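You operate a simulated robot arm through the tools that you are given. There is no shell and no other tool.

The job below is to be done with a simulated robot arm. You get a single attempt, and the scene is never put back.

JOB
Put things in order on the top of the trims bench. At the end: the cream job card from the top of the trims bench stands on top of the flat white box; the green olive spool stands where the green dark olive thread cone stood; the red maroon yarn cone from the top of the trims bench stands where the cream job card stood; the green dark olive thread cone stands where the red maroon yarn cone stood; whatever was shut is shut again. Leave all else as you found it, and nothing knocked over.

Only the result counts: the job must be done as asked and must still hold three seconds after the hand-in. Knocking over, shifting, dropping, spilling or breaking anything else fails it.

ROBOT AND FRAMES
A 6-joint arm with a two-finger parallel gripper, fixed in place. Base frame: the origin is on the floor under the middle of its stand, x ahead of it, y to its left, z up; the work surface is at about z = 800. Readings come in mm, degrees, newtons and seconds.
With the tool pointing down near the work surface it reaches from about 340 to 760 mm from the base axis. Its first joint turns from -66.0 to 66.0 degrees. Payload 2.45 kg.
The tool frame sits at the grasp point between the pads (the TCP): z along the fingers, y along the line on which they close. The tips reach 24 mm beyond it. The gripper opens to 68 mm. The fingers are 17 mm wide and 10 mm thick; the gripper's body (40 by 70 mm) begins 41 mm behind the TCP.
Orientation is that of the tool frame in the base frame, as a unit quaternion [w, x, y, z]. With the fingers straight down and closing along the base's y, the tool's x points along the base's -x, its y along +y and its z along -z.

CONTROLS
- The arm moves only by the tool step_arm. Its argument "commands" is a list that holds one entry, the list of rows, each a list of 7 numbers: the shift along the base's x, y, z in mm, then the turn, a rotation vector about the base's x, y, z in degrees, then the opening, from 0 (shut) to 1 (fully open). In form: [[[dx, dy, dz, rx, ry, rz, hand], ...]]. A call has 1 to 20 rows; each row shifts and turns the commanded pose from where the row before left it. A row lasts 0.2 s, in which the tool goes at most 50 mm and 8.6 degrees; a call with a longer step from one row to the next is refused whole, and so is a gripper value outside its range. Where a pose cannot be reached the arm comes as near as it can. A force on the tool above 40 N (or 10 N above the force at the start of the call, whichever is more), or a blocked arm, ends the call early, and 0.2 s more pass. The fingers move at their own pace (about 108 mm/s each) and stop on an object; they squeeze with about 23 N. The grip force told is the motor's: it shows also when the fingers shut on nothing. Time passes only in rows, and 0.2 s behind the last, so rows that do not move let the fingers close. It gives the time, the measured TCP pose, the force on the tool (base axes), the opening and the grip force at its end, in the units of the frame above (readings bear some noise), with the torque about the TCP (base axes, N m) and any sound that the robot's microphone picked up.
- Cameras (640 x 400 px; columns grow to the right, rows downward): "scene" is fixed at [153.3, 421, 1463.9]; the picture's right is [-0.76, -0.65, 0.00], its down [-0.40, 0.48, -0.78] and it looks along [0.50, -0.60, -0.63] (base axes); focal length 274 px, centre (320, 200). "wrist" rides on the gripper at [84, 11, -75] in the tool frame; the picture's right is [-0.13, 0.99, 0.00], its down [-0.60, -0.08, -0.79] and it looks along [-0.79, -0.10, 0.61] (tool axes); focal length 251 px, centre (320, 200). There is no depth. A picture from a camera that has moved, and an enlarged one, comes with that camera's place and axes in the base frame and with its lens. The place of the scene camera against the robot may be out by one fixed shift of up to 18 mm in any direction.
- grab_frame(camera): a new picture of that camera. It takes no simulated time.
- inspect(camera, box): a new picture of the part [left, top, right, bottom] of that camera's present view, enlarged. It takes no simulated time.
- hand_in(): hands the job in; it is judged then, once.

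Nothing tells you positions but the pictures and the camera data. Unless the task says otherwise, let go and move clear before handing in.

The tools are called after "Emit:" as name(argument=value, ...) on one line, values as JSON. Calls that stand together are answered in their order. step_arm: Moves the arm, as the interface text tells. Its arguments: {"type":"object","properties":{"commands":{"type":"array","items":{"type":"array","items":{"type":"array","items":{"type":"number"}}}}},"required":["commands"]} The other tools are called the same way: grab_frame (camera) takes a picture; inspect (camera, box) takes an enlarged picture of a part of a camera's view; hand_in () hands the job in.

At the start:

```text
time: 0.0
tool_pos: [459.6, -136.5, 1156.9]
orientation: [0.001, 0.0, 1.0, 0.001]
force: [0.7, 0.4, 0.0]
moment: [0.02, -0.01, -0.01]
grip_width: 68.1
grip_force: 0.1
```

scene: 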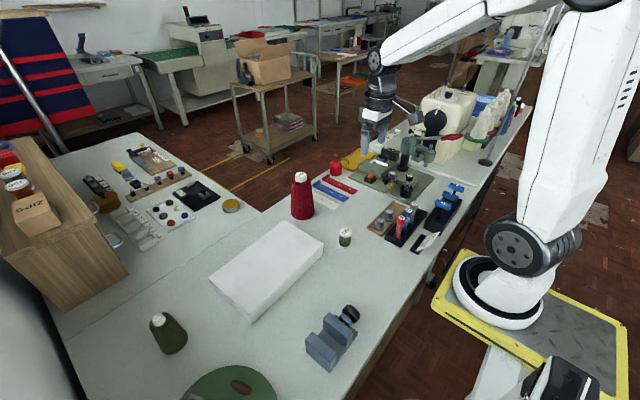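
wrist: 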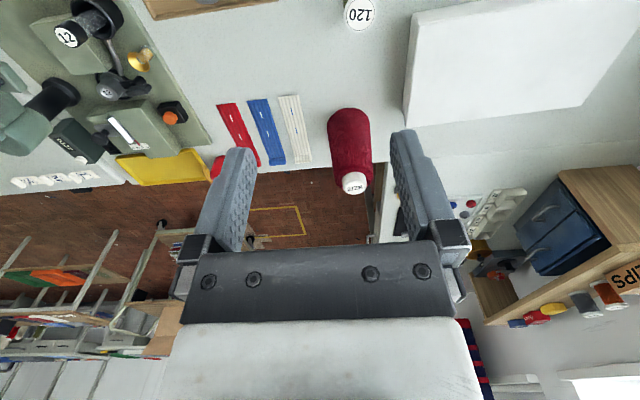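

I see a bench with a red maroon cone, a flat white box, a small spool labelled 120, a dark olive cone and other things; I don't yet see the cream job card. I'll enlarge parts of both views to find each item.

Emit:
inspect(camera="scene", box=[260, 130, 420, 260])

Emit:
inspect(camera="scene", box=[120, 260, 380, 400])

Emit:
inspect(camera="scene", box=[40, 130, 260, 270])

Emit:
inspect(camera="scene", box=[340, 70, 540, 250])

Emit:
inspect(camera="wrist", box=[200, 0, 420, 200])

```text
3.08 times, centred on (340, 195) of scene
camera zoom: at [153.3, 421.0, 1463.9], right [-0.76, -0.65, 0.0], down [-0.4, 0.48, -0.78], along [0.5, -0.6, -0.63], focal length 844 px, centre (258, 215)
```

zoom: 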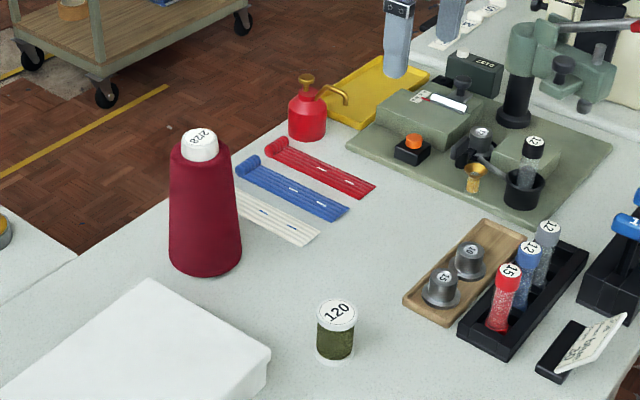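

```text
2.46 times, centred on (250, 330) of scene
camera zoom: at [153.3, 421.0, 1463.9], right [-0.76, -0.65, 0.0], down [-0.4, 0.48, -0.78], along [0.5, -0.6, -0.63], focal length 676 px, centre (492, -120)
```

zoom: 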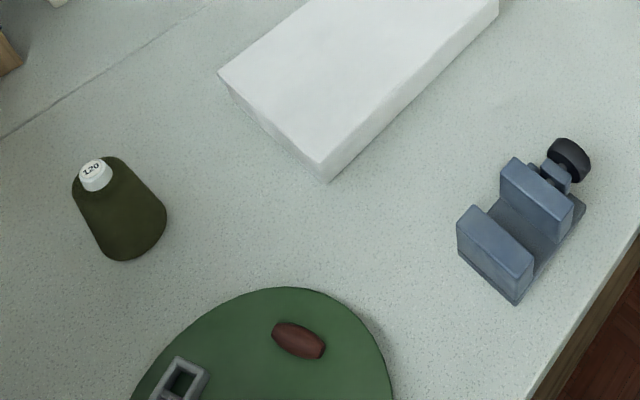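

```text
2.86 times, centred on (150, 200) of scene
camera zoom: at [153.3, 421.0, 1463.9], right [-0.76, -0.65, 0.0], down [-0.4, 0.48, -0.78], along [0.5, -0.6, -0.63], focal length 784 px, centre (806, 200)
```

zoom: 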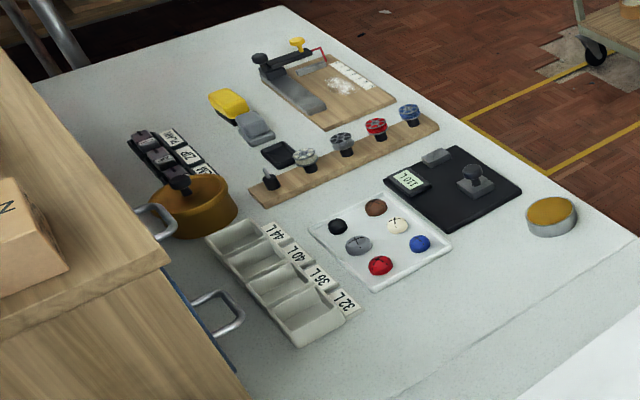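

```text
2.22 times, centred on (440, 160) of scene
camera zoom: at [153.3, 421.0, 1463.9], right [-0.76, -0.65, 0.0], down [-0.4, 0.48, -0.78], along [0.5, -0.6, -0.63], focal length 610 px, centre (53, 289)
```

zoom: 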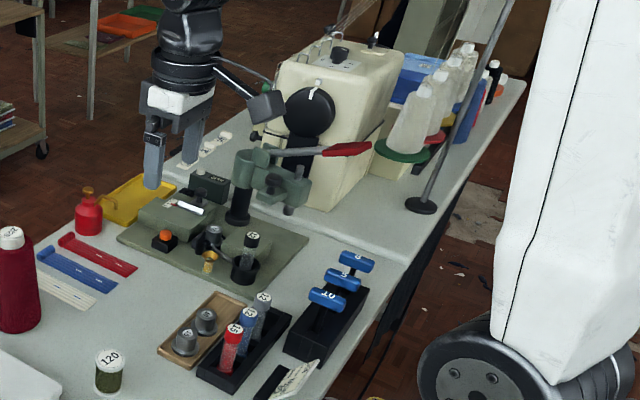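

```text
2.00 times, centred on (310, 100) of wrist
camera zoom: at [376.1, -125.4, 1230.0], right [0.13, 0.99, 0.0], down [0.6, -0.08, 0.8], along [0.79, -0.1, -0.61], focal length 503 px, centre (340, 400)
```

zoom: 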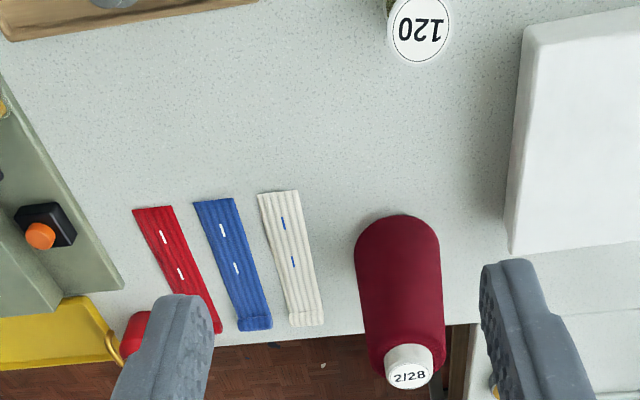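

The trims bench holds everything; the card looks to be at about scene pixel (428, 243), near the robot. I'll enlarge it and the cones further before moving.

Emit:
inspect(camera="scene", box=[380, 190, 480, 260])

Emit:
inspect(camera="scene", box=[0, 130, 130, 280])

Emit:
inspect(camera="scene", box=[280, 160, 330, 225])

Emit:
inspect(camera="scene", box=[140, 305, 200, 360])

Emit:
inspect(camera="scene", box=[330, 215, 360, 255])

```text
5.71 times, centred on (430, 225) of scene
camera zoom: at [153.3, 421.0, 1463.9], right [-0.76, -0.65, 0.0], down [-0.4, 0.48, -0.78], along [0.5, -0.6, -0.63], focal length 1568 px, centre (-309, 57)
```

zoom: 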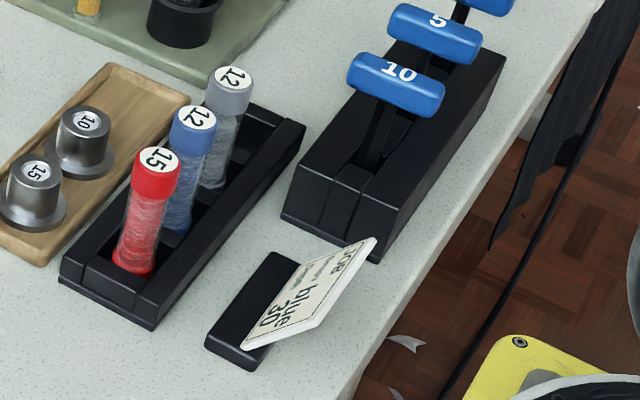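

```text
2.67 times, centred on (65, 205) of scene
camera zoom: at [153.3, 421.0, 1463.9], right [-0.76, -0.65, 0.0], down [-0.4, 0.48, -0.78], along [0.5, -0.6, -0.63], focal length 732 px, centre (1000, 187)
```

zoom: 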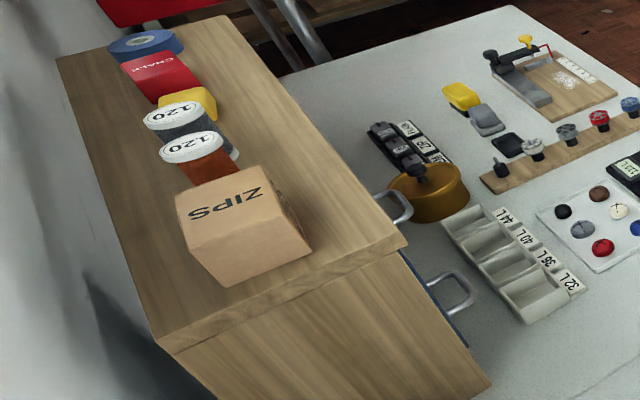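

```text
6.15 times, centred on (305, 192) of scene
camera zoom: at [153.3, 421.0, 1463.9], right [-0.76, -0.65, 0.0], down [-0.4, 0.48, -0.78], along [0.5, -0.6, -0.63], focal length 1689 px, centre (412, 246)
```

zoom: 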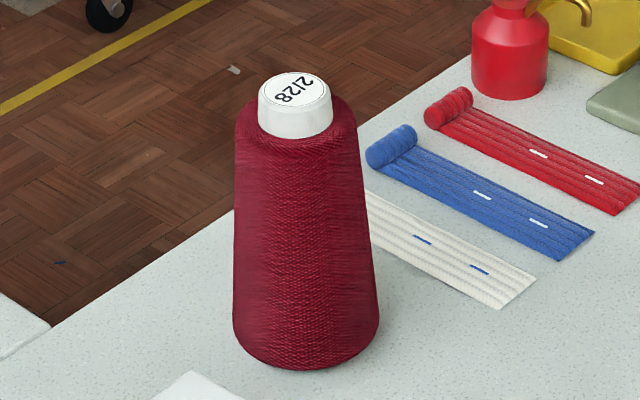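

```text
7.27 times, centred on (170, 332) of scene
camera zoom: at [153.3, 421.0, 1463.9], right [-0.76, -0.65, 0.0], down [-0.4, 0.48, -0.78], along [0.5, -0.6, -0.63], focal length 1996 px, centre (1411, -764)
```

zoom: 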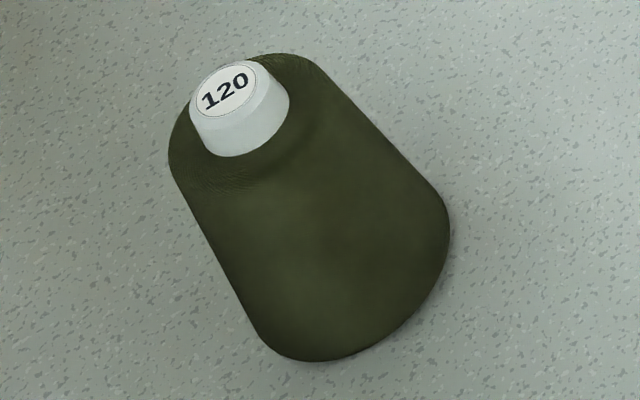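

```text
10.00 times, centred on (345, 235) of scene
camera zoom: at [153.3, 421.0, 1463.9], right [-0.76, -0.65, 0.0], down [-0.4, 0.48, -0.78], along [0.5, -0.6, -0.63], focal length 2745 px, centre (70, -150)
```

zoom: 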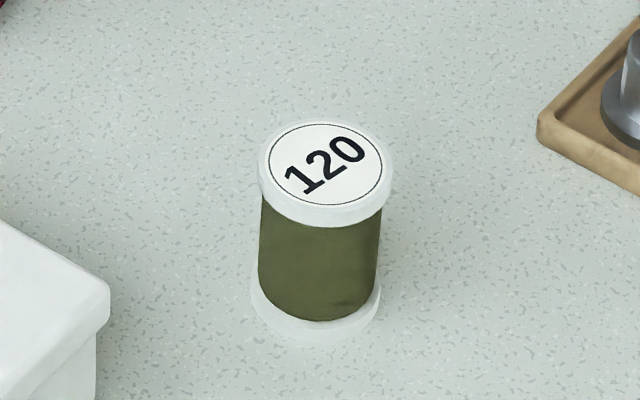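

I take the olive spool to be near (473, -87), the maroon cone near (674, -103), the dark olive cone near (587, 430) and the card in its black foot near (288, -236), all at z≈800. Next I turn the gripper and move so that the wrist camera looks at the card.

Emit:
step_arm(commands=[[[-9, 7, -7, 0, 0, -8.18, 1], [-9, 7, -7, 0, 0, -8.18, 1], [-9, 7, -7, 0, 0, -8.18, 1], [-9, 7, -7, 0, 0, -8.18, 1], [-9, 7, -7, 0, 0, -8.18, 1], [-9, 7, -7, 0, 0, -8.18, 1], [-9, 7, -7, 0, 0, -8.18, 1], [-9, 7, -7, 0, 0, -8.18, 1], [-9, 7, -7, 0, 0, -8.18, 1], [-9, 7, -7, 0, 0, -8.18, 1], [-9, 7, -7, 0, 0, -8.2, 1], [0, 0, 0, 0, 0, 0, 1]]])

Emit:
grab_frame(camera="wrist")

Emit:
grab_frame(camera="scene")

```text
time: 2.6
tool_pos: [359.1, -59.7, 1077.6]
orientation: [0.0, 0.707, 0.708, -0.001]
force: [-0.3, 0.1, -0.1]
moment: [-0.03, 0.02, -0.02]
grip_width: 68.2
grip_force: 0.0
```

```text
taken
camera wrist: at [371.8, 24.4, 1153.3], right [0.99, -0.13, 0.0], down [-0.08, -0.6, 0.8], along [-0.1, -0.79, -0.61], focal length 251 px, centre (320, 200)
```

wrist: 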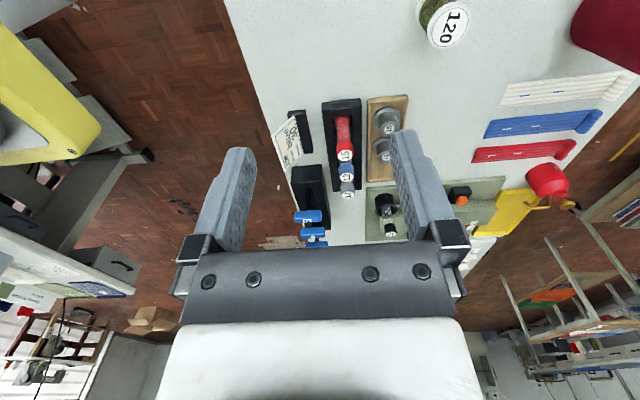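

```text
taken
```

scene: 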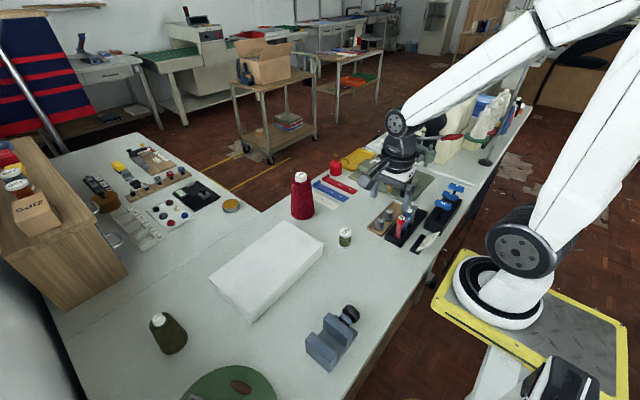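

Emit:
inspect(camera="wrist", box=[250, 80, 420, 190])

Emit:
inspect(camera="wrist", box=[265, 95, 325, 175])

```text
3.64 times, centred on (335, 135) of wrist
camera zoom: at [371.8, 24.4, 1153.3], right [0.99, -0.13, 0.0], down [-0.08, -0.6, 0.8], along [-0.1, -0.79, -0.61], focal length 914 px, centre (266, 436)
```

zoom: 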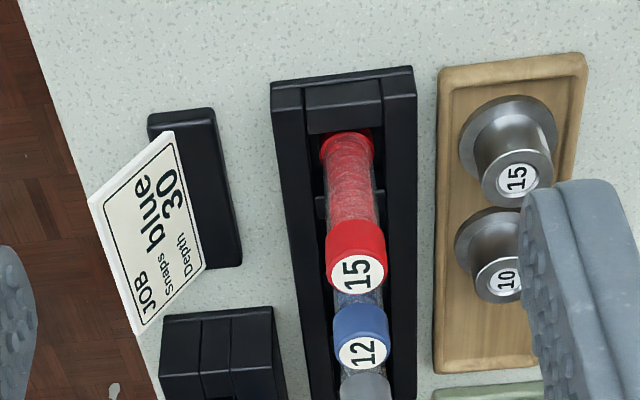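

```text
5.00 times, centred on (295, 135) of wrist
camera zoom: at [371.8, 24.4, 1153.3], right [0.99, -0.13, 0.0], down [-0.08, -0.6, 0.8], along [-0.1, -0.79, -0.61], focal length 1257 px, centre (445, 525)
```

zoom: 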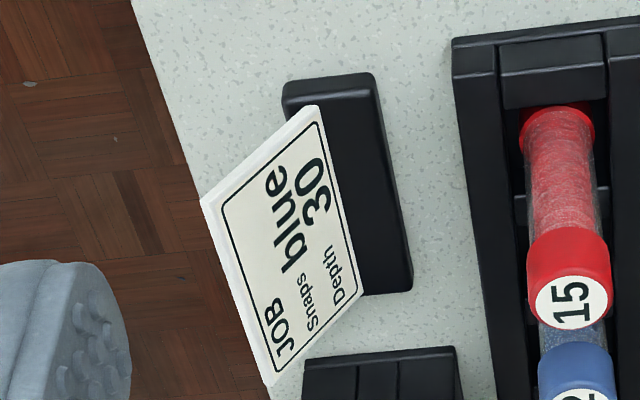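

The card (reads "JOB / Snaps blue / Depth 30") sits in a black foot about 29 x 82 mm at roughly (305, -238), and leans back towards the robot with its top edge near x=271, z=855. I'll test whether the arm can take the tilted pose needed to pinch the card along its plane, staying high above it.

Emit:
step_arm(commands=[[[-10, -30, -15, 0, 0, 0, 1], [-10, -30, -15, 0, 0, 0, 1], [-10, -30, -15, 0, 0, 0, 1], [-10, -30, -15, 0, 0, 0, 1], [-10, -30, -15, 0, 0, 0, 1], [-9, -27, -13, 0, 0, 0, 1], [0, 0, 0, 0, 0, 0, 1]]])

Emit:
grab_frame(camera="wrist")

Emit:
grab_frame(camera="scene")

```text
time: 4.2
tool_pos: [302.5, -238.9, 990.7]
orientation: [0.001, 0.706, 0.708, -0.001]
force: [0.0, 0.5, -0.3]
moment: [-0.01, 0.01, -0.04]
grip_width: 68.0
grip_force: 0.0
```

```text
taken
camera wrist: at [313.8, -154.2, 1065.3], right [0.99, -0.13, 0.0], down [-0.08, -0.6, 0.8], along [-0.1, -0.79, -0.61], focal length 251 px, centre (320, 200)
```

wrist: 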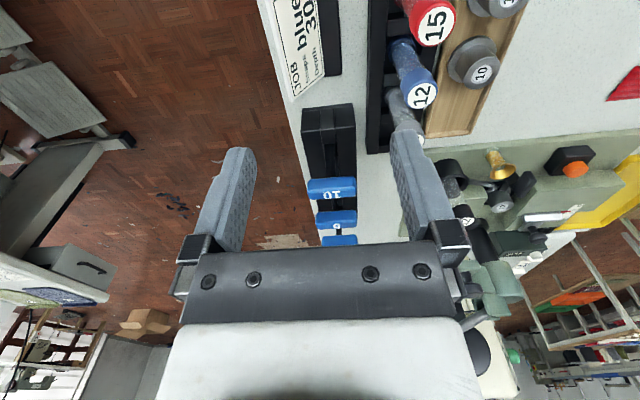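

```text
taken
```

scene: 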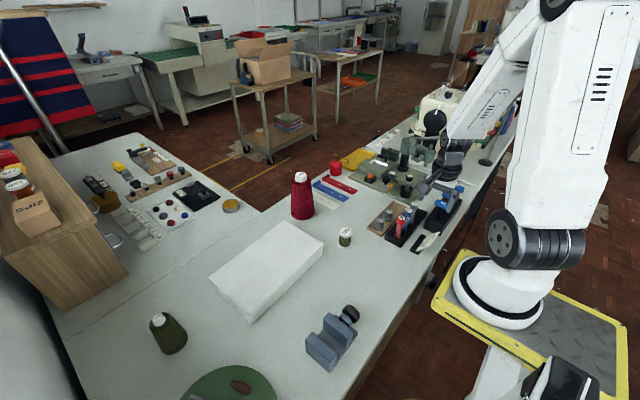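

The arm reaches here straight-down at (302, -239, 990) without trouble. Now I tilt the tool about base y to align with the card's lean and check whether the pose is held.

Emit:
step_arm(commands=[[[0, 0, 0, 0, -7.7, 0, 1], [0, 0, 0, 0, -7.7, 0, 1], [0, 0, 0, 0, -7.7, 0, 1], [0, 0, 0, 0, -7.7, 0, 1], [0, 0, 0, 0, -7.7, 0, 1], [0, 0, 0, 0, 0, 0, 1]]])

Emit:
grab_frame(camera="scene")

Emit:
grab_frame(camera="wrist")

```text
time: 5.6
tool_pos: [330.9, -222.2, 991.3]
orientation: [0.235, 0.667, 0.667, 0.233]
force: [-0.1, 0.2, 0.0]
moment: [-0.01, 0.0, 0.02]
grip_width: 68.0
grip_force: 0.0
out of reach, approached as far as the arm can: row 4, 5
```

```text
taken
```

scene: 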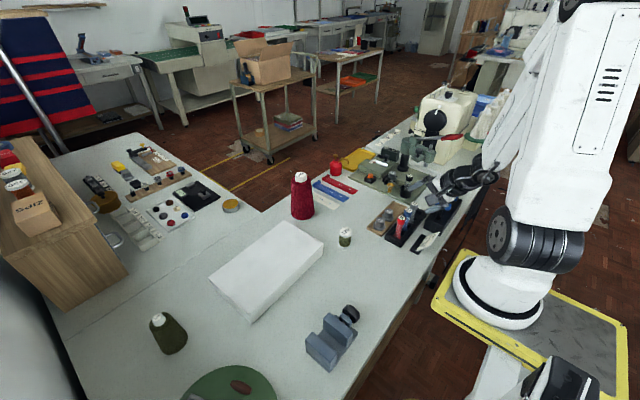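

```text
taken
camera wrist: at [292.7, -138.2, 1056.1], right [0.78, -0.13, 0.62], down [-0.56, -0.6, 0.57], along [0.3, -0.79, -0.54], focal length 251 px, centre (320, 200)
```

wrist: 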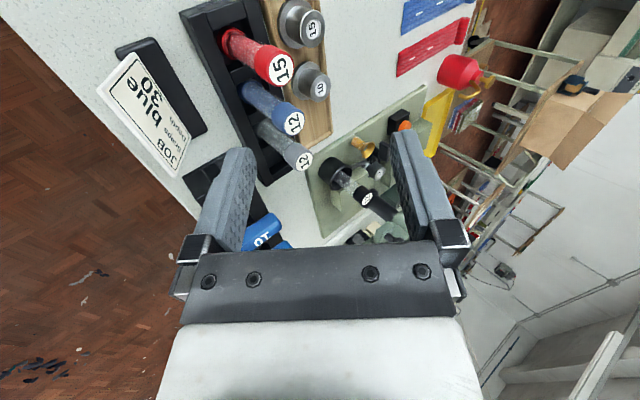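

The arm held the tilt but was pushed outward to (331, -222), so a pure 39° tilt is out of reach over the card; leaning the tool also sideways towards -y should fix that. First I take a close look at the card and its neighbours from this second viewpoint.

Emit:
inspect(camera="wrist", box=[80, 20, 240, 190])

Emit:
inspect(camera="wrist", box=[150, 0, 330, 200])

```text
2.35 times, centred on (160, 105) of wrist
camera zoom: at [292.7, -138.2, 1056.1], right [0.78, -0.13, 0.62], down [-0.56, -0.6, 0.57], along [0.3, -0.79, -0.54], focal length 592 px, centre (696, 424)
```

zoom: 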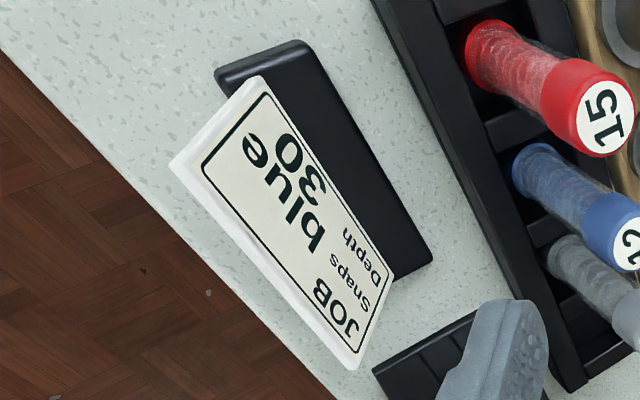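

```text
2.00 times, centred on (240, 100) of wrist
camera zoom: at [292.7, -138.2, 1056.1], right [0.78, -0.13, 0.62], down [-0.56, -0.6, 0.57], along [0.3, -0.79, -0.54], focal length 503 px, centre (480, 400)
```

zoom: 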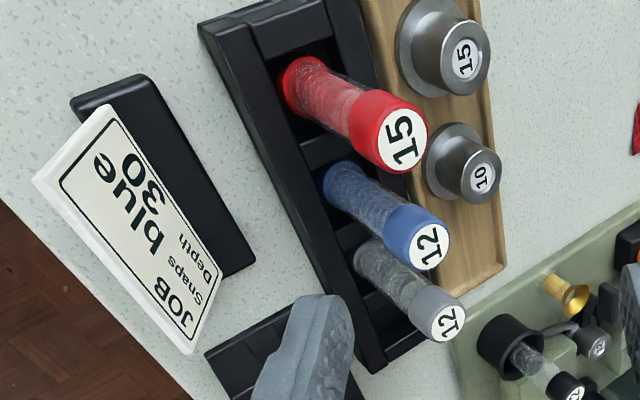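

The two views agree: card top edge near x=270, z=850, spanning y -201 to -282, leaning about 36°, foot front face near z=811. I add a sideways lean of 20° within the card plane, still high up, to see if this brings the pose within reach.

Emit:
step_arm(commands=[[[0, 0, 0, 0, 2.6, 0, 0.6], [0, 0, 0, 4.05, 0, 2.95, 0.6], [0, 0, 0, 4.05, 0, 2.95, 0.6], [0, 0, 0, 4.05, 0, 2.95, 0.6], [0, 0, 0, 4.05, 0, 2.95, 0.6], [0, 0, 0, 0, 0, 0, 0.6]]])

```text
time: 7.0
tool_pos: [343.8, -215.7, 992.3]
orientation: [0.097, 0.624, 0.701, 0.33]
force: [-0.2, -0.2, 0.2]
moment: [0.03, -0.01, 0.0]
grip_width: 40.8
grip_force: 0.0
out of reach, approached as far as the arm can: row 3, 4, 5
```

The reach limit fits a joint-1 limit with a sideways wrist offset, so leaning towards -y makes it worse; about 18° of tilt is the most I can have over the card. I'll go back to a plain 18° tilt, still high, and read the pose.

Emit:
step_arm(commands=[[[0, 0, 0, -5.4, 0, -3.93, 0.6], [0, 0, 0, -5.4, 0, -3.93, 0.6], [0, 0, 0, -5.4, 0, -3.93, 0.6], [0, 0, 0, 0, 6, 0, 0.6], [0, 0, 0, 0, 6, 0, 0.6], [0, 0, 0, 0, 6, 0, 0.6], [0, 0, 0, 0, 0, 0, 0.6]]])

```text
time: 8.6
tool_pos: [344.1, -215.2, 990.8]
orientation: [0.111, 0.698, 0.699, 0.108]
force: [0.1, 0.7, -0.7]
moment: [0.0, -0.01, 0.01]
grip_width: 41.0
grip_force: 0.0
```

At 17.8° tilt the arm obeys. I now go above the card at about (275, -236, 930), with the fingers half open, and look again before descending.

Emit:
step_arm(commands=[[[-17.4, -5.2, -15.2, 0, 0, 0, 0.6], [-17.4, -5.2, -15.2, 0, 0, 0, 0.6], [-17.3, -5.2, -15.2, 0, 0, 0, 0.6], [-17.3, -5.2, -15.2, 0, 0, 0, 0.6], [0, 0, 0, 0, 0, 0, 0.6]]])

Emit:
grab_frame(camera="wrist")

Emit:
inspect(camera="scene", box=[380, 150, 500, 260])

```text
time: 9.8
tool_pos: [280.0, -232.6, 929.9]
orientation: [0.11, 0.699, 0.698, 0.107]
force: [0.5, 0.1, 0.7]
moment: [-0.03, -0.02, 0.01]
grip_width: 40.8
grip_force: 0.2
out of reach, approached as far as the arm can: row 4
```

```text
taken
camera wrist: at [267.3, -148.9, 1003.8], right [0.94, -0.13, 0.3], down [-0.32, -0.6, 0.73], along [0.09, -0.79, -0.61], focal length 251 px, centre (320, 200)
```

wrist: 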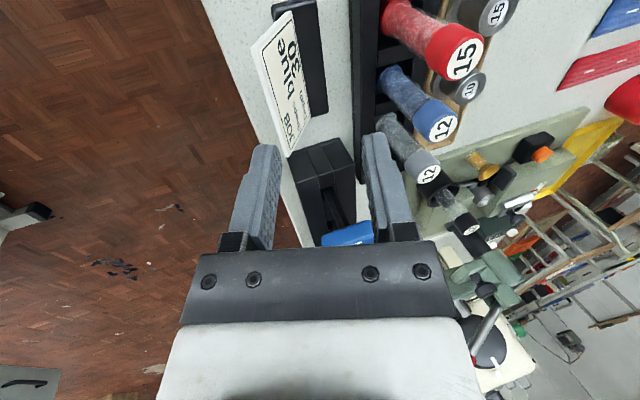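

```text
3.64 times, centred on (440, 205) of scene
camera zoom: at [153.3, 421.0, 1463.9], right [-0.76, -0.65, 0.0], down [-0.4, 0.48, -0.78], along [0.5, -0.6, -0.63], focal length 998 px, centre (-116, 182)
```

zoom: 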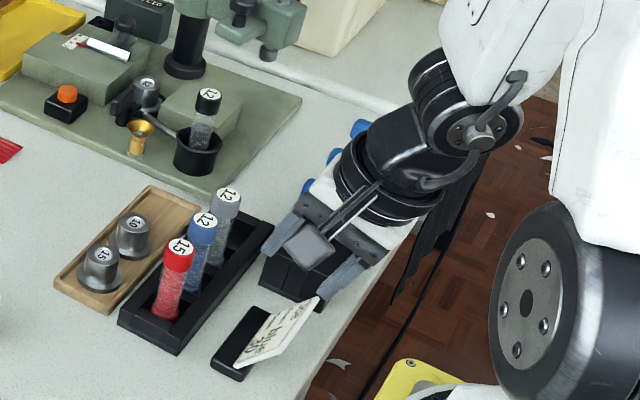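

The joint-1 limit holds the arm at (280, -233). A small sideways lean of the tool (9° towards +y) should free it, so I add that and then step to above the card.

Emit:
step_arm(commands=[[[0, 0, 0, -4.28, 0, -1.38, 0.6], [0, 0, 0, -4.28, 0, -1.38, 0.6], [-2.6, -2.2, -12, 0, 0, 0, 0.6], [-2.6, -2.2, -13, 0, 0, 0, 0.6], [0, 0, 0, 0, 0, 0, 0.6]]])

Emit:
grab_frame(camera="wrist")

Emit:
inspect(camera="scene", box=[390, 180, 470, 260])

```text
time: 11.0
tool_pos: [274.6, -240.0, 905.4]
orientation: [0.164, 0.705, 0.688, 0.053]
force: [-0.1, -1.0, -0.1]
moment: [0.0, 0.02, -0.01]
grip_width: 40.9
grip_force: 0.1
```

```text
taken
camera wrist: at [266.3, -144.4, 966.2], right [0.94, -0.13, 0.32], down [-0.34, -0.47, 0.81], along [0.05, -0.87, -0.48], focal length 251 px, centre (320, 200)
```

wrist: 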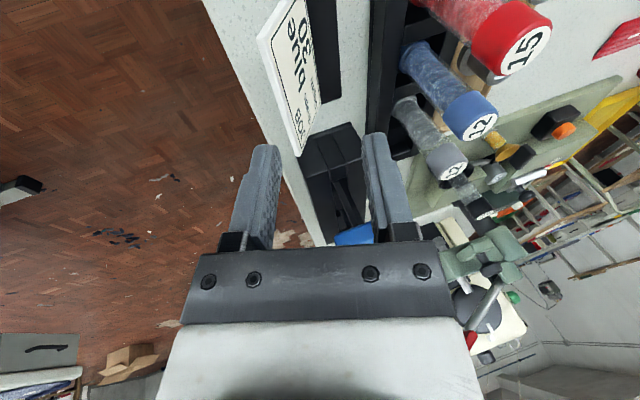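

```text
5.00 times, centred on (430, 220) of scene
camera zoom: at [153.3, 421.0, 1463.9], right [-0.76, -0.65, 0.0], down [-0.4, 0.48, -0.78], along [0.5, -0.6, -0.63], focal length 1372 px, centre (-230, 100)
```

zoom: 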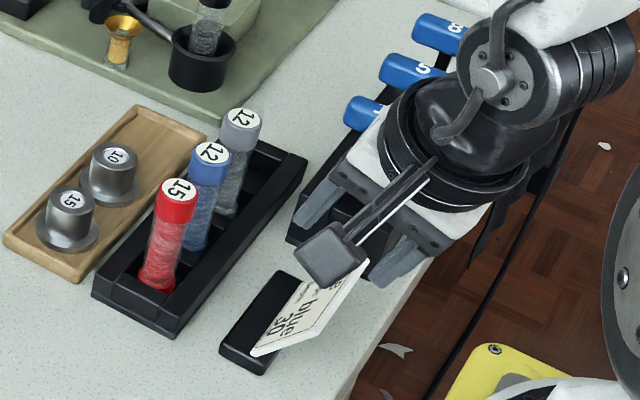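

Predicted and seen card corners agree to within about 2 px, so my card position is good. I descend 54 mm straight down so the fingers straddle the card.

Emit:
step_arm(commands=[[[0, 0.5, -12, 0, 0, 0, 0.6], [0, 0.5, -12, 0, 0, 0, 0.6], [0, 0.5, -10, 0, 0, 0, 0.6], [0, 0.5, -10, 0, 0, 0, 0.6], [0, 0, -10, 0, 0, 0, 0.6], [0, 0, 0, 0, 0, 0, 0.6]]])

Emit:
grab_frame(camera="wrist")

Emit:
inspect(camera="scene", box=[400, 200, 470, 260])

```text
time: 12.4
tool_pos: [274.9, -236.5, 850.9]
orientation: [0.167, 0.704, 0.688, 0.053]
force: [0.3, 0.4, -0.2]
moment: [0.0, -0.01, 0.03]
grip_width: 40.8
grip_force: 0.1
```

```text
taken
camera wrist: at [267.1, -142.1, 910.8], right [0.94, -0.13, 0.32], down [-0.34, -0.47, 0.81], along [0.05, -0.87, -0.48], focal length 251 px, centre (320, 200)
```

wrist: 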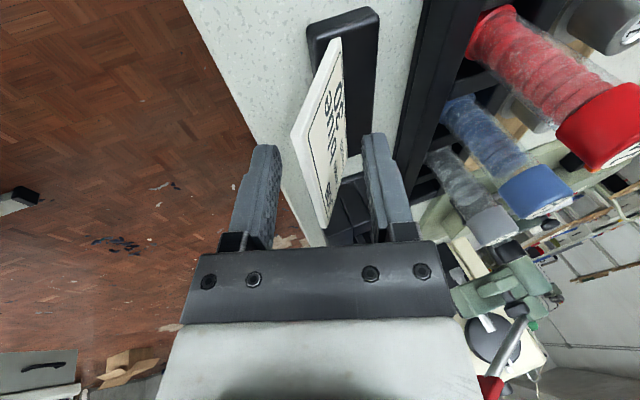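

```text
6.67 times, centred on (435, 230) of scene
camera zoom: at [153.3, 421.0, 1463.9], right [-0.76, -0.65, 0.0], down [-0.4, 0.48, -0.78], along [0.5, -0.6, -0.63], focal length 1830 px, centre (-447, 0)
```

zoom: 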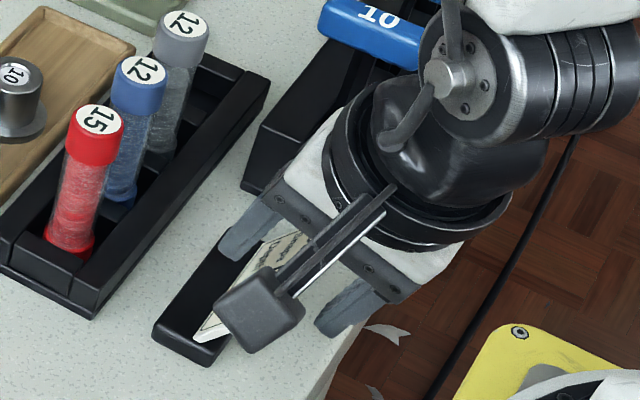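

The card is now between the fingers. I'll zoom in to check centring before closing slowly.

Emit:
inspect(camera="wrist", box=[210, 0, 430, 260])

```text
1.54 times, centred on (320, 130) of wrist
camera zoom: at [267.1, -142.1, 910.8], right [0.94, -0.13, 0.32], down [-0.34, -0.47, 0.81], along [0.05, -0.87, -0.48], focal length 387 px, centre (320, 308)
```

zoom: 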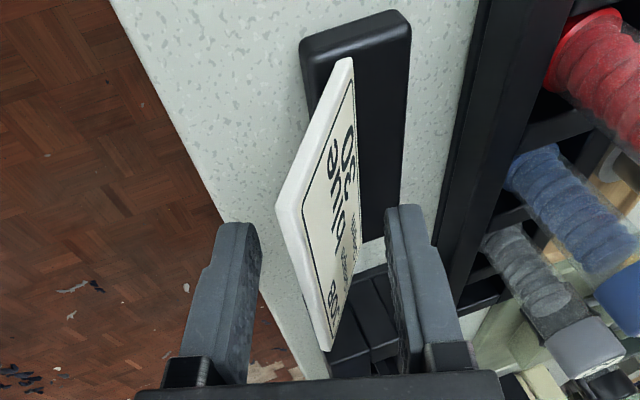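

It looks centred. I close in stages, first to about 20 mm, watching the forces.

Emit:
step_arm(commands=[[[0, 0, 0, 0, 0, 0, 0.45], [0, 0, 0, 0, 0, 0, 0.35], [0, 0, 0, 0, 0, 0, 0.28], [0, 0, 0, 0, 0, 0, 0.28]]])

Emit:
inspect(camera="wrist", box=[210, 0, 430, 260])

```text
time: 13.4
tool_pos: [275.2, -237.3, 850.2]
orientation: [0.166, 0.705, 0.688, 0.054]
force: [0.4, 0.0, -0.6]
moment: [0.0, 0.01, -0.01]
grip_width: 19.1
grip_force: 0.1
```

```text
1.54 times, centred on (320, 130) of wrist
camera zoom: at [267.1, -142.0, 910.9], right [0.94, -0.13, 0.32], down [-0.34, -0.47, 0.81], along [0.05, -0.87, -0.48], focal length 387 px, centre (320, 308)
```

zoom: 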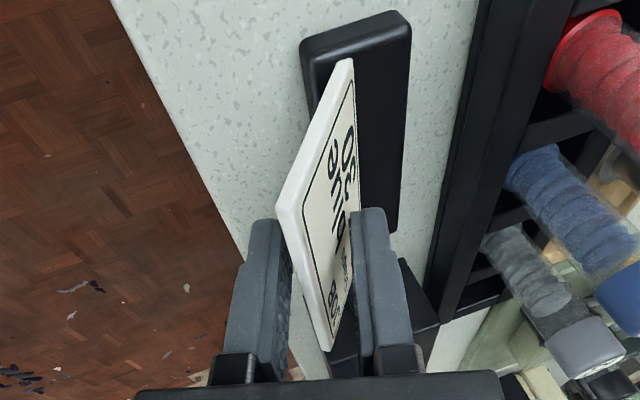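

Emit:
step_arm(commands=[[[0, 0, 0, 0, 0, 0, 0.25], [0, 0, 0, 0, 0, 0, 0.22], [0, 0, 0, 0, 0, 0, 0.22]]])

Emit:
inspect(camera="wrist", box=[240, 40, 400, 240])

```text
time: 14.2
tool_pos: [275.0, -236.1, 849.8]
orientation: [0.165, 0.705, 0.687, 0.055]
force: [0.9, -0.1, 0.6]
moment: [-0.05, 0.01, 0.03]
grip_width: 15.1
grip_force: 0.5
```

```text
2.00 times, centred on (320, 140) of wrist
camera zoom: at [267.1, -142.0, 910.9], right [0.94, -0.13, 0.32], down [-0.34, -0.47, 0.81], along [0.05, -0.87, -0.48], focal length 503 px, centre (320, 320)
```

zoom: 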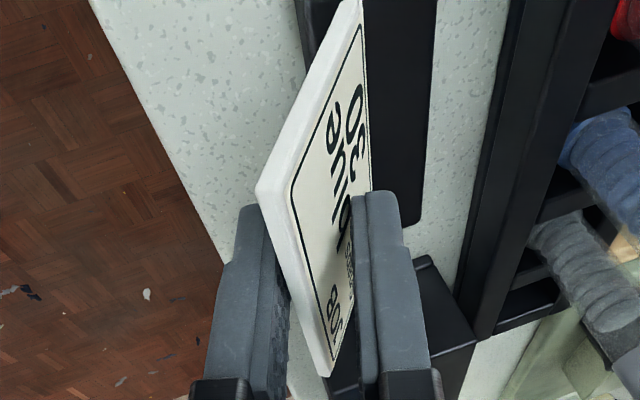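

Contact is about to be made on the +x finger. I close in small steps with a little lift, so the foot can swing level with the pads without pressing on the bench.

Emit:
step_arm(commands=[[[0, 0, 0.5, 0, 0, 0, 0.2], [0, 0, 1.5, 0, 0, 0, 0.18], [0, 0, 1.5, 0, 0, 0, 0.16], [0, 0, 0, 0, 0, 0, 0.16]]])

Emit:
inspect(camera="wrist", box=[210, 0, 430, 260])

Emit:
inspect(camera="scene", box=[400, 200, 470, 260])

```text
time: 15.2
tool_pos: [274.1, -235.7, 855.3]
orientation: [0.164, 0.705, 0.688, 0.053]
force: [-0.6, 0.5, -0.9]
moment: [-0.01, 0.0, -0.03]
grip_width: 11.1
grip_force: 0.4
```

```text
1.54 times, centred on (320, 130) of wrist
camera zoom: at [267.1, -141.8, 915.4], right [0.94, -0.13, 0.32], down [-0.34, -0.47, 0.81], along [0.05, -0.87, -0.48], focal length 387 px, centre (320, 308)
```

zoom: 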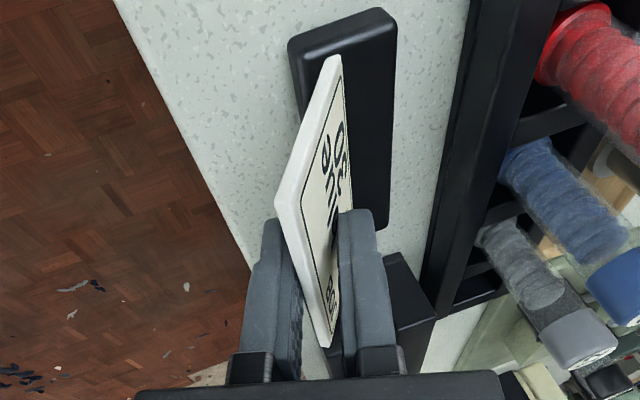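

```text
6.67 times, centred on (435, 230) of scene
camera zoom: at [153.3, 421.0, 1463.9], right [-0.76, -0.65, 0.0], down [-0.4, 0.48, -0.78], along [0.5, -0.6, -0.63], focal length 1830 px, centre (-447, 0)
```

zoom: 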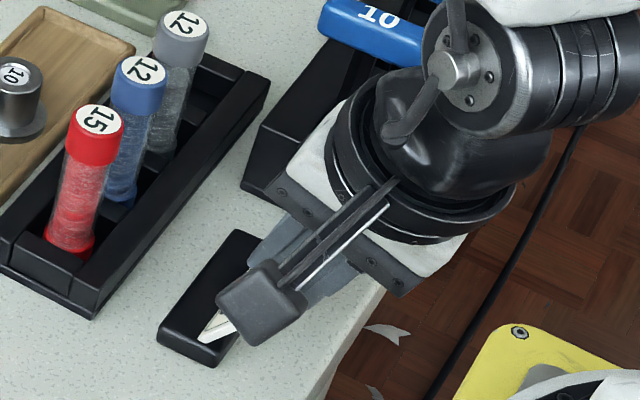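

Little force so far, the foot slid only a few millimetres. I keep closing with small lifts.

Emit:
step_arm(commands=[[[0, 0, 1, 0, 0, 0, 0.14], [0, 0, 1.5, 0, 0, 0, 0.12], [0, 0, 1.5, 0, 0, 0, 0.1], [0, 0, 0, 0, 0, 0, 0.1]]])

Emit:
inspect(camera="wrist", box=[210, 0, 430, 260])

Emit:
inspect(camera="scene", box=[400, 200, 470, 260])

```text
time: 16.2
tool_pos: [274.3, -235.9, 858.1]
orientation: [0.165, 0.705, 0.688, 0.054]
force: [1.2, 1.1, 2.1]
moment: [0.11, -0.16, 0.07]
grip_width: 7.8
grip_force: 6.6
```

```text
1.54 times, centred on (320, 130) of wrist
camera zoom: at [266.9, -141.6, 919.2], right [0.94, -0.13, 0.32], down [-0.34, -0.47, 0.81], along [0.05, -0.87, -0.48], focal length 387 px, centre (320, 308)
```

zoom: 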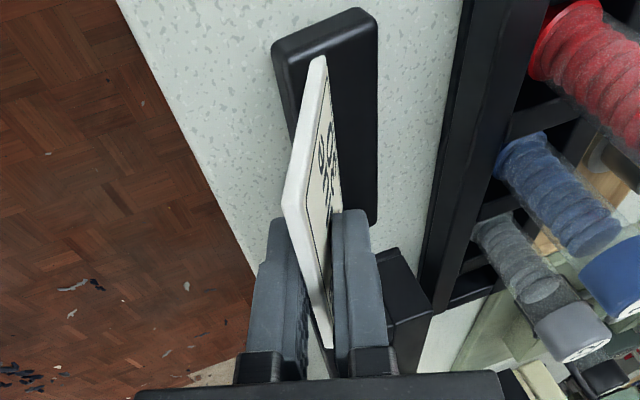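

```text
6.67 times, centred on (435, 230) of scene
camera zoom: at [153.3, 421.0, 1463.9], right [-0.76, -0.65, 0.0], down [-0.4, 0.48, -0.78], along [0.5, -0.6, -0.63], focal length 1830 px, centre (-447, 0)
```

zoom: 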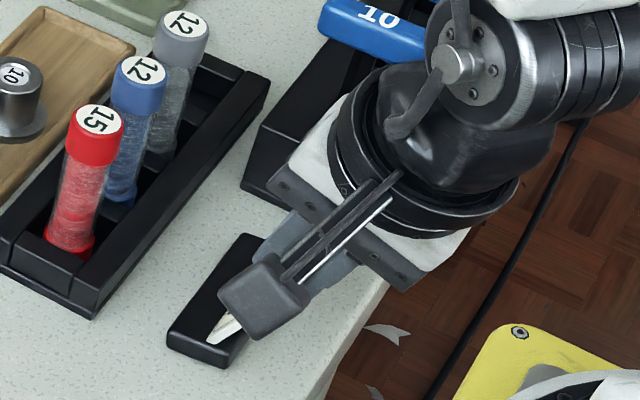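

The pads now bear on the card from both sides (7.8 mm, 6.6 N). I continue closing with slightly more lift.

Emit:
step_arm(commands=[[[0, 0, 2, 0, 0, 0, 0.085], [0, 0, 2, 0, 0, 0, 0.07], [0, 0, 2, 0, 0, 0, 0.055], [0, 0, 0, 0, 0, 0, 0.04], [0, 0, 0, 0, 0, 0, 0.02], [0, 0, 0, 0, 0, 0, 0]]])

Emit:
inspect(camera="wrist", box=[210, 0, 430, 260])

Emit:
inspect(camera="scene", box=[400, 200, 470, 260])

```text
time: 17.6
tool_pos: [274.8, -236.0, 865.1]
orientation: [0.165, 0.705, 0.688, 0.055]
force: [0.0, 0.7, -0.5]
moment: [-0.02, 0.01, 0.03]
grip_width: 3.6
grip_force: 23.2
```

```text
1.54 times, centred on (320, 130) of wrist
camera zoom: at [267.0, -141.0, 925.2], right [0.94, -0.13, 0.32], down [-0.34, -0.47, 0.81], along [0.05, -0.87, -0.48], focal length 387 px, centre (320, 308)
```

zoom: 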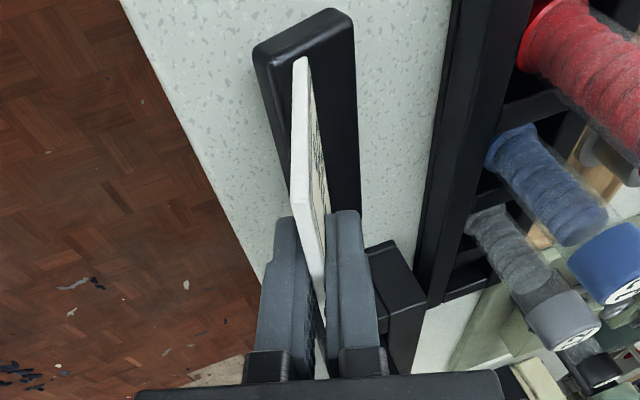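

```text
6.67 times, centred on (435, 230) of scene
camera zoom: at [153.3, 421.0, 1463.9], right [-0.76, -0.65, 0.0], down [-0.4, 0.48, -0.78], along [0.5, -0.6, -0.63], focal length 1830 px, centre (-447, 0)
```

zoom: 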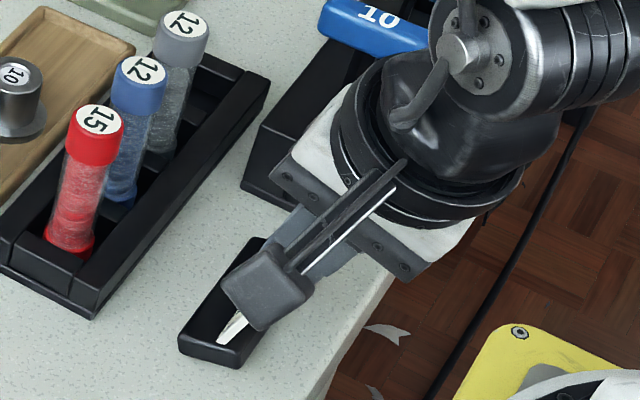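

The card is gripped at 3.6 mm with full force. I lift gently and check that it comes along.

Emit:
step_arm(commands=[[[0, 0, 4, 0, 0, 0, 0], [0, 0, 6, 0, 0, 0, 0], [0, 0, 10, 0, 0, 0, 0], [0, 0, 10, 0, 0, 0, 0], [0, 0, 0, 0, 0, 0, 0]]])

Emit:
inspect(camera="wrist", box=[210, 0, 430, 260])

Emit:
inspect(camera="scene", box=[400, 190, 480, 260])

```text
time: 18.8
tool_pos: [274.5, -235.6, 894.6]
orientation: [0.164, 0.706, 0.687, 0.053]
force: [0.1, 0.2, 0.0]
moment: [0.01, -0.01, -0.02]
grip_width: 3.4
grip_force: 23.0
```

```text
1.54 times, centred on (320, 130) of wrist
camera zoom: at [266.7, -140.7, 954.9], right [0.94, -0.13, 0.32], down [-0.34, -0.47, 0.81], along [0.05, -0.87, -0.48], focal length 387 px, centre (320, 308)
```

zoom: 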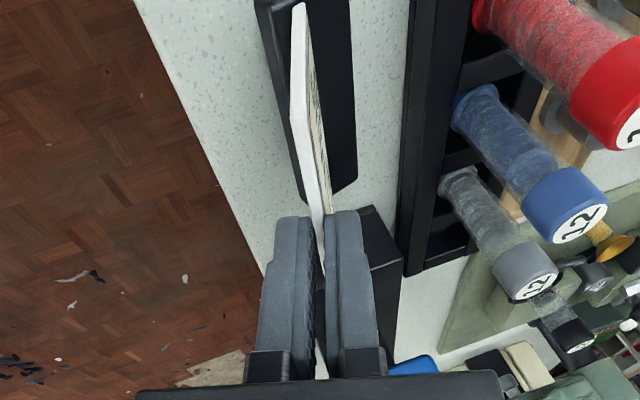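

```text
5.71 times, centred on (440, 225) of scene
camera zoom: at [153.3, 421.0, 1463.9], right [-0.76, -0.65, 0.0], down [-0.4, 0.48, -0.78], along [0.5, -0.6, -0.63], focal length 1568 px, centre (-366, 57)
```

zoom: 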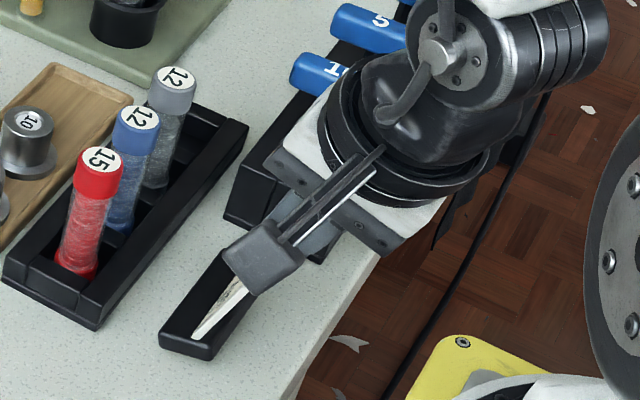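

I'm not sure whether the card rose with the gripper or slid between the pads, so I enlarge both views.

Emit:
inspect(camera="wrist", box=[260, 0, 360, 240])

Emit:
inspect(camera="scene", box=[405, 210, 455, 260])

Emit:
grab_frame(camera="wrist")

```text
1.67 times, centred on (310, 120) of wrist
camera zoom: at [266.7, -140.7, 954.9], right [0.94, -0.13, 0.32], down [-0.34, -0.47, 0.81], along [0.05, -0.87, -0.48], focal length 419 px, centre (337, 333)
```

zoom: 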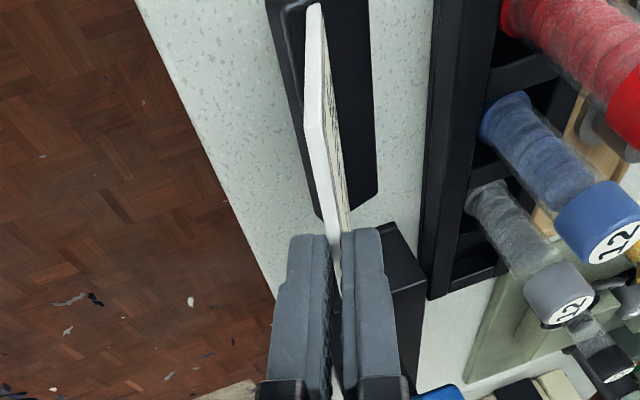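

```text
8.00 times, centred on (430, 235) of scene
camera zoom: at [153.3, 421.0, 1463.9], right [-0.76, -0.65, 0.0], down [-0.4, 0.48, -0.78], along [0.5, -0.6, -0.63], focal length 2196 px, centre (-560, -80)
```

zoom: 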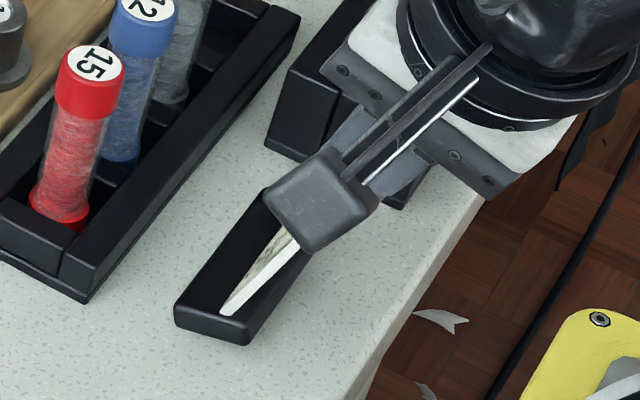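

```text
taken
camera wrist: at [266.7, -140.7, 954.9], right [0.94, -0.13, 0.32], down [-0.34, -0.47, 0.81], along [0.05, -0.87, -0.48], focal length 251 px, centre (320, 200)
```

wrist: 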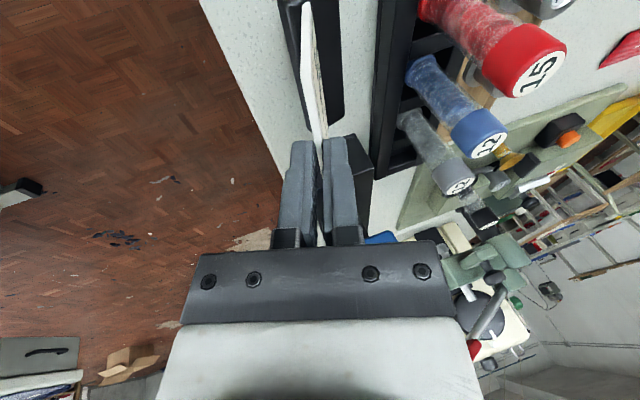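

By the numbers the card's top edge is only at about z=868 while the tips are at z=872, so it slid through the pads and is barely held. I move back down along the card's plane with the fingers still closed to regain overlap, and check.

Emit:
step_arm(commands=[[[1.2, 0, -3.8, 0, 0, 0, 0], [1.2, 0, -3.8, 0, 0, 0, 0], [0, 0, 0, 0, 0, 0, 0]]])

Emit:
inspect(camera="wrist", box=[260, 0, 360, 240])

Emit:
inspect(camera="scene", box=[405, 210, 455, 260])

```text
time: 19.6
tool_pos: [277.7, -236.6, 885.3]
orientation: [0.165, 0.705, 0.688, 0.054]
force: [-0.7, -1.2, 2.8]
moment: [0.16, -0.02, 0.04]
grip_width: 3.4
grip_force: 23.4
```

```text
1.67 times, centred on (310, 120) of wrist
camera zoom: at [269.3, -142.1, 946.2], right [0.94, -0.13, 0.32], down [-0.34, -0.47, 0.81], along [0.05, -0.87, -0.48], focal length 419 px, centre (337, 333)
```

zoom: 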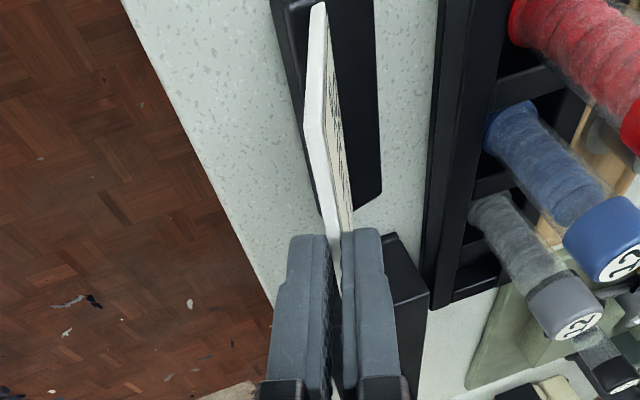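

```text
8.00 times, centred on (430, 235) of scene
camera zoom: at [153.2, 421.0, 1463.9], right [-0.76, -0.65, 0.0], down [-0.4, 0.48, -0.78], along [0.5, -0.6, -0.63], focal length 2196 px, centre (-560, -80)
```

zoom: 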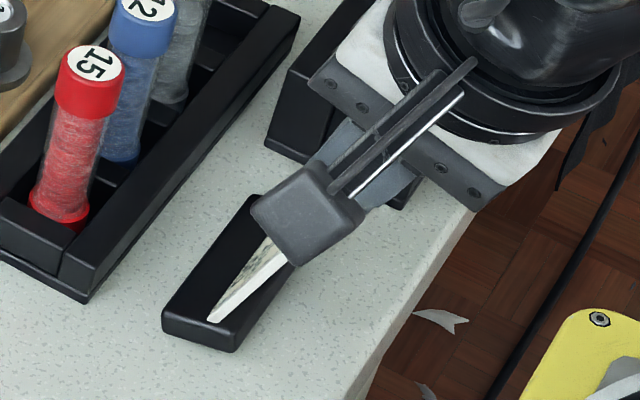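

The card moved down with the gripper and now touches the bench (2.8 N), so it is held by a few millimetres only. I press on down along the card plane to slide the pads deeper over it, watching the force.

Emit:
step_arm(commands=[[[1.2, 0, -3.8, 0, 0, 0, 0], [1.2, 0, -3.8, 0, 0, 0, 0], [0, 0, 0, 0, 0, 0, 0]]])

Emit:
inspect(camera="wrist", box=[260, 0, 360, 240])

Emit:
inspect(camera="scene", box=[405, 210, 455, 260])

```text
time: 20.4
tool_pos: [278.8, -237.3, 878.2]
orientation: [0.166, 0.705, 0.688, 0.053]
force: [0.6, 0.6, 3.0]
moment: [0.06, -0.16, 0.04]
grip_width: 3.8
grip_force: 23.2
```

```text
1.67 times, centred on (310, 120) of wrist
camera zoom: at [271.6, -141.3, 938.6], right [0.94, -0.13, 0.32], down [-0.34, -0.47, 0.81], along [0.05, -0.87, -0.48], focal length 419 px, centre (337, 333)
```

zoom: 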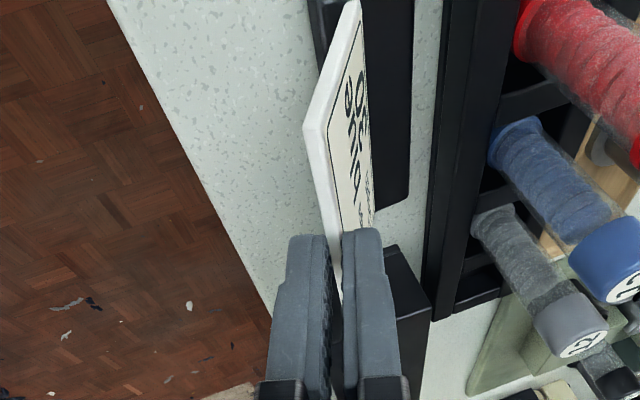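

```text
8.00 times, centred on (430, 235) of scene
camera zoom: at [153.3, 421.0, 1463.9], right [-0.76, -0.65, 0.0], down [-0.4, 0.48, -0.78], along [0.5, -0.6, -0.63], focal length 2196 px, centre (-560, -80)
```

zoom: 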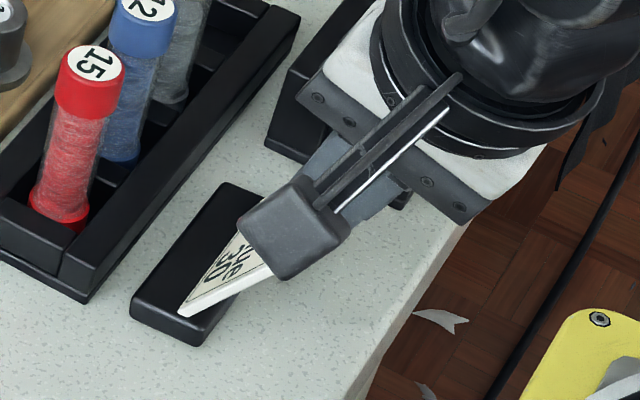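

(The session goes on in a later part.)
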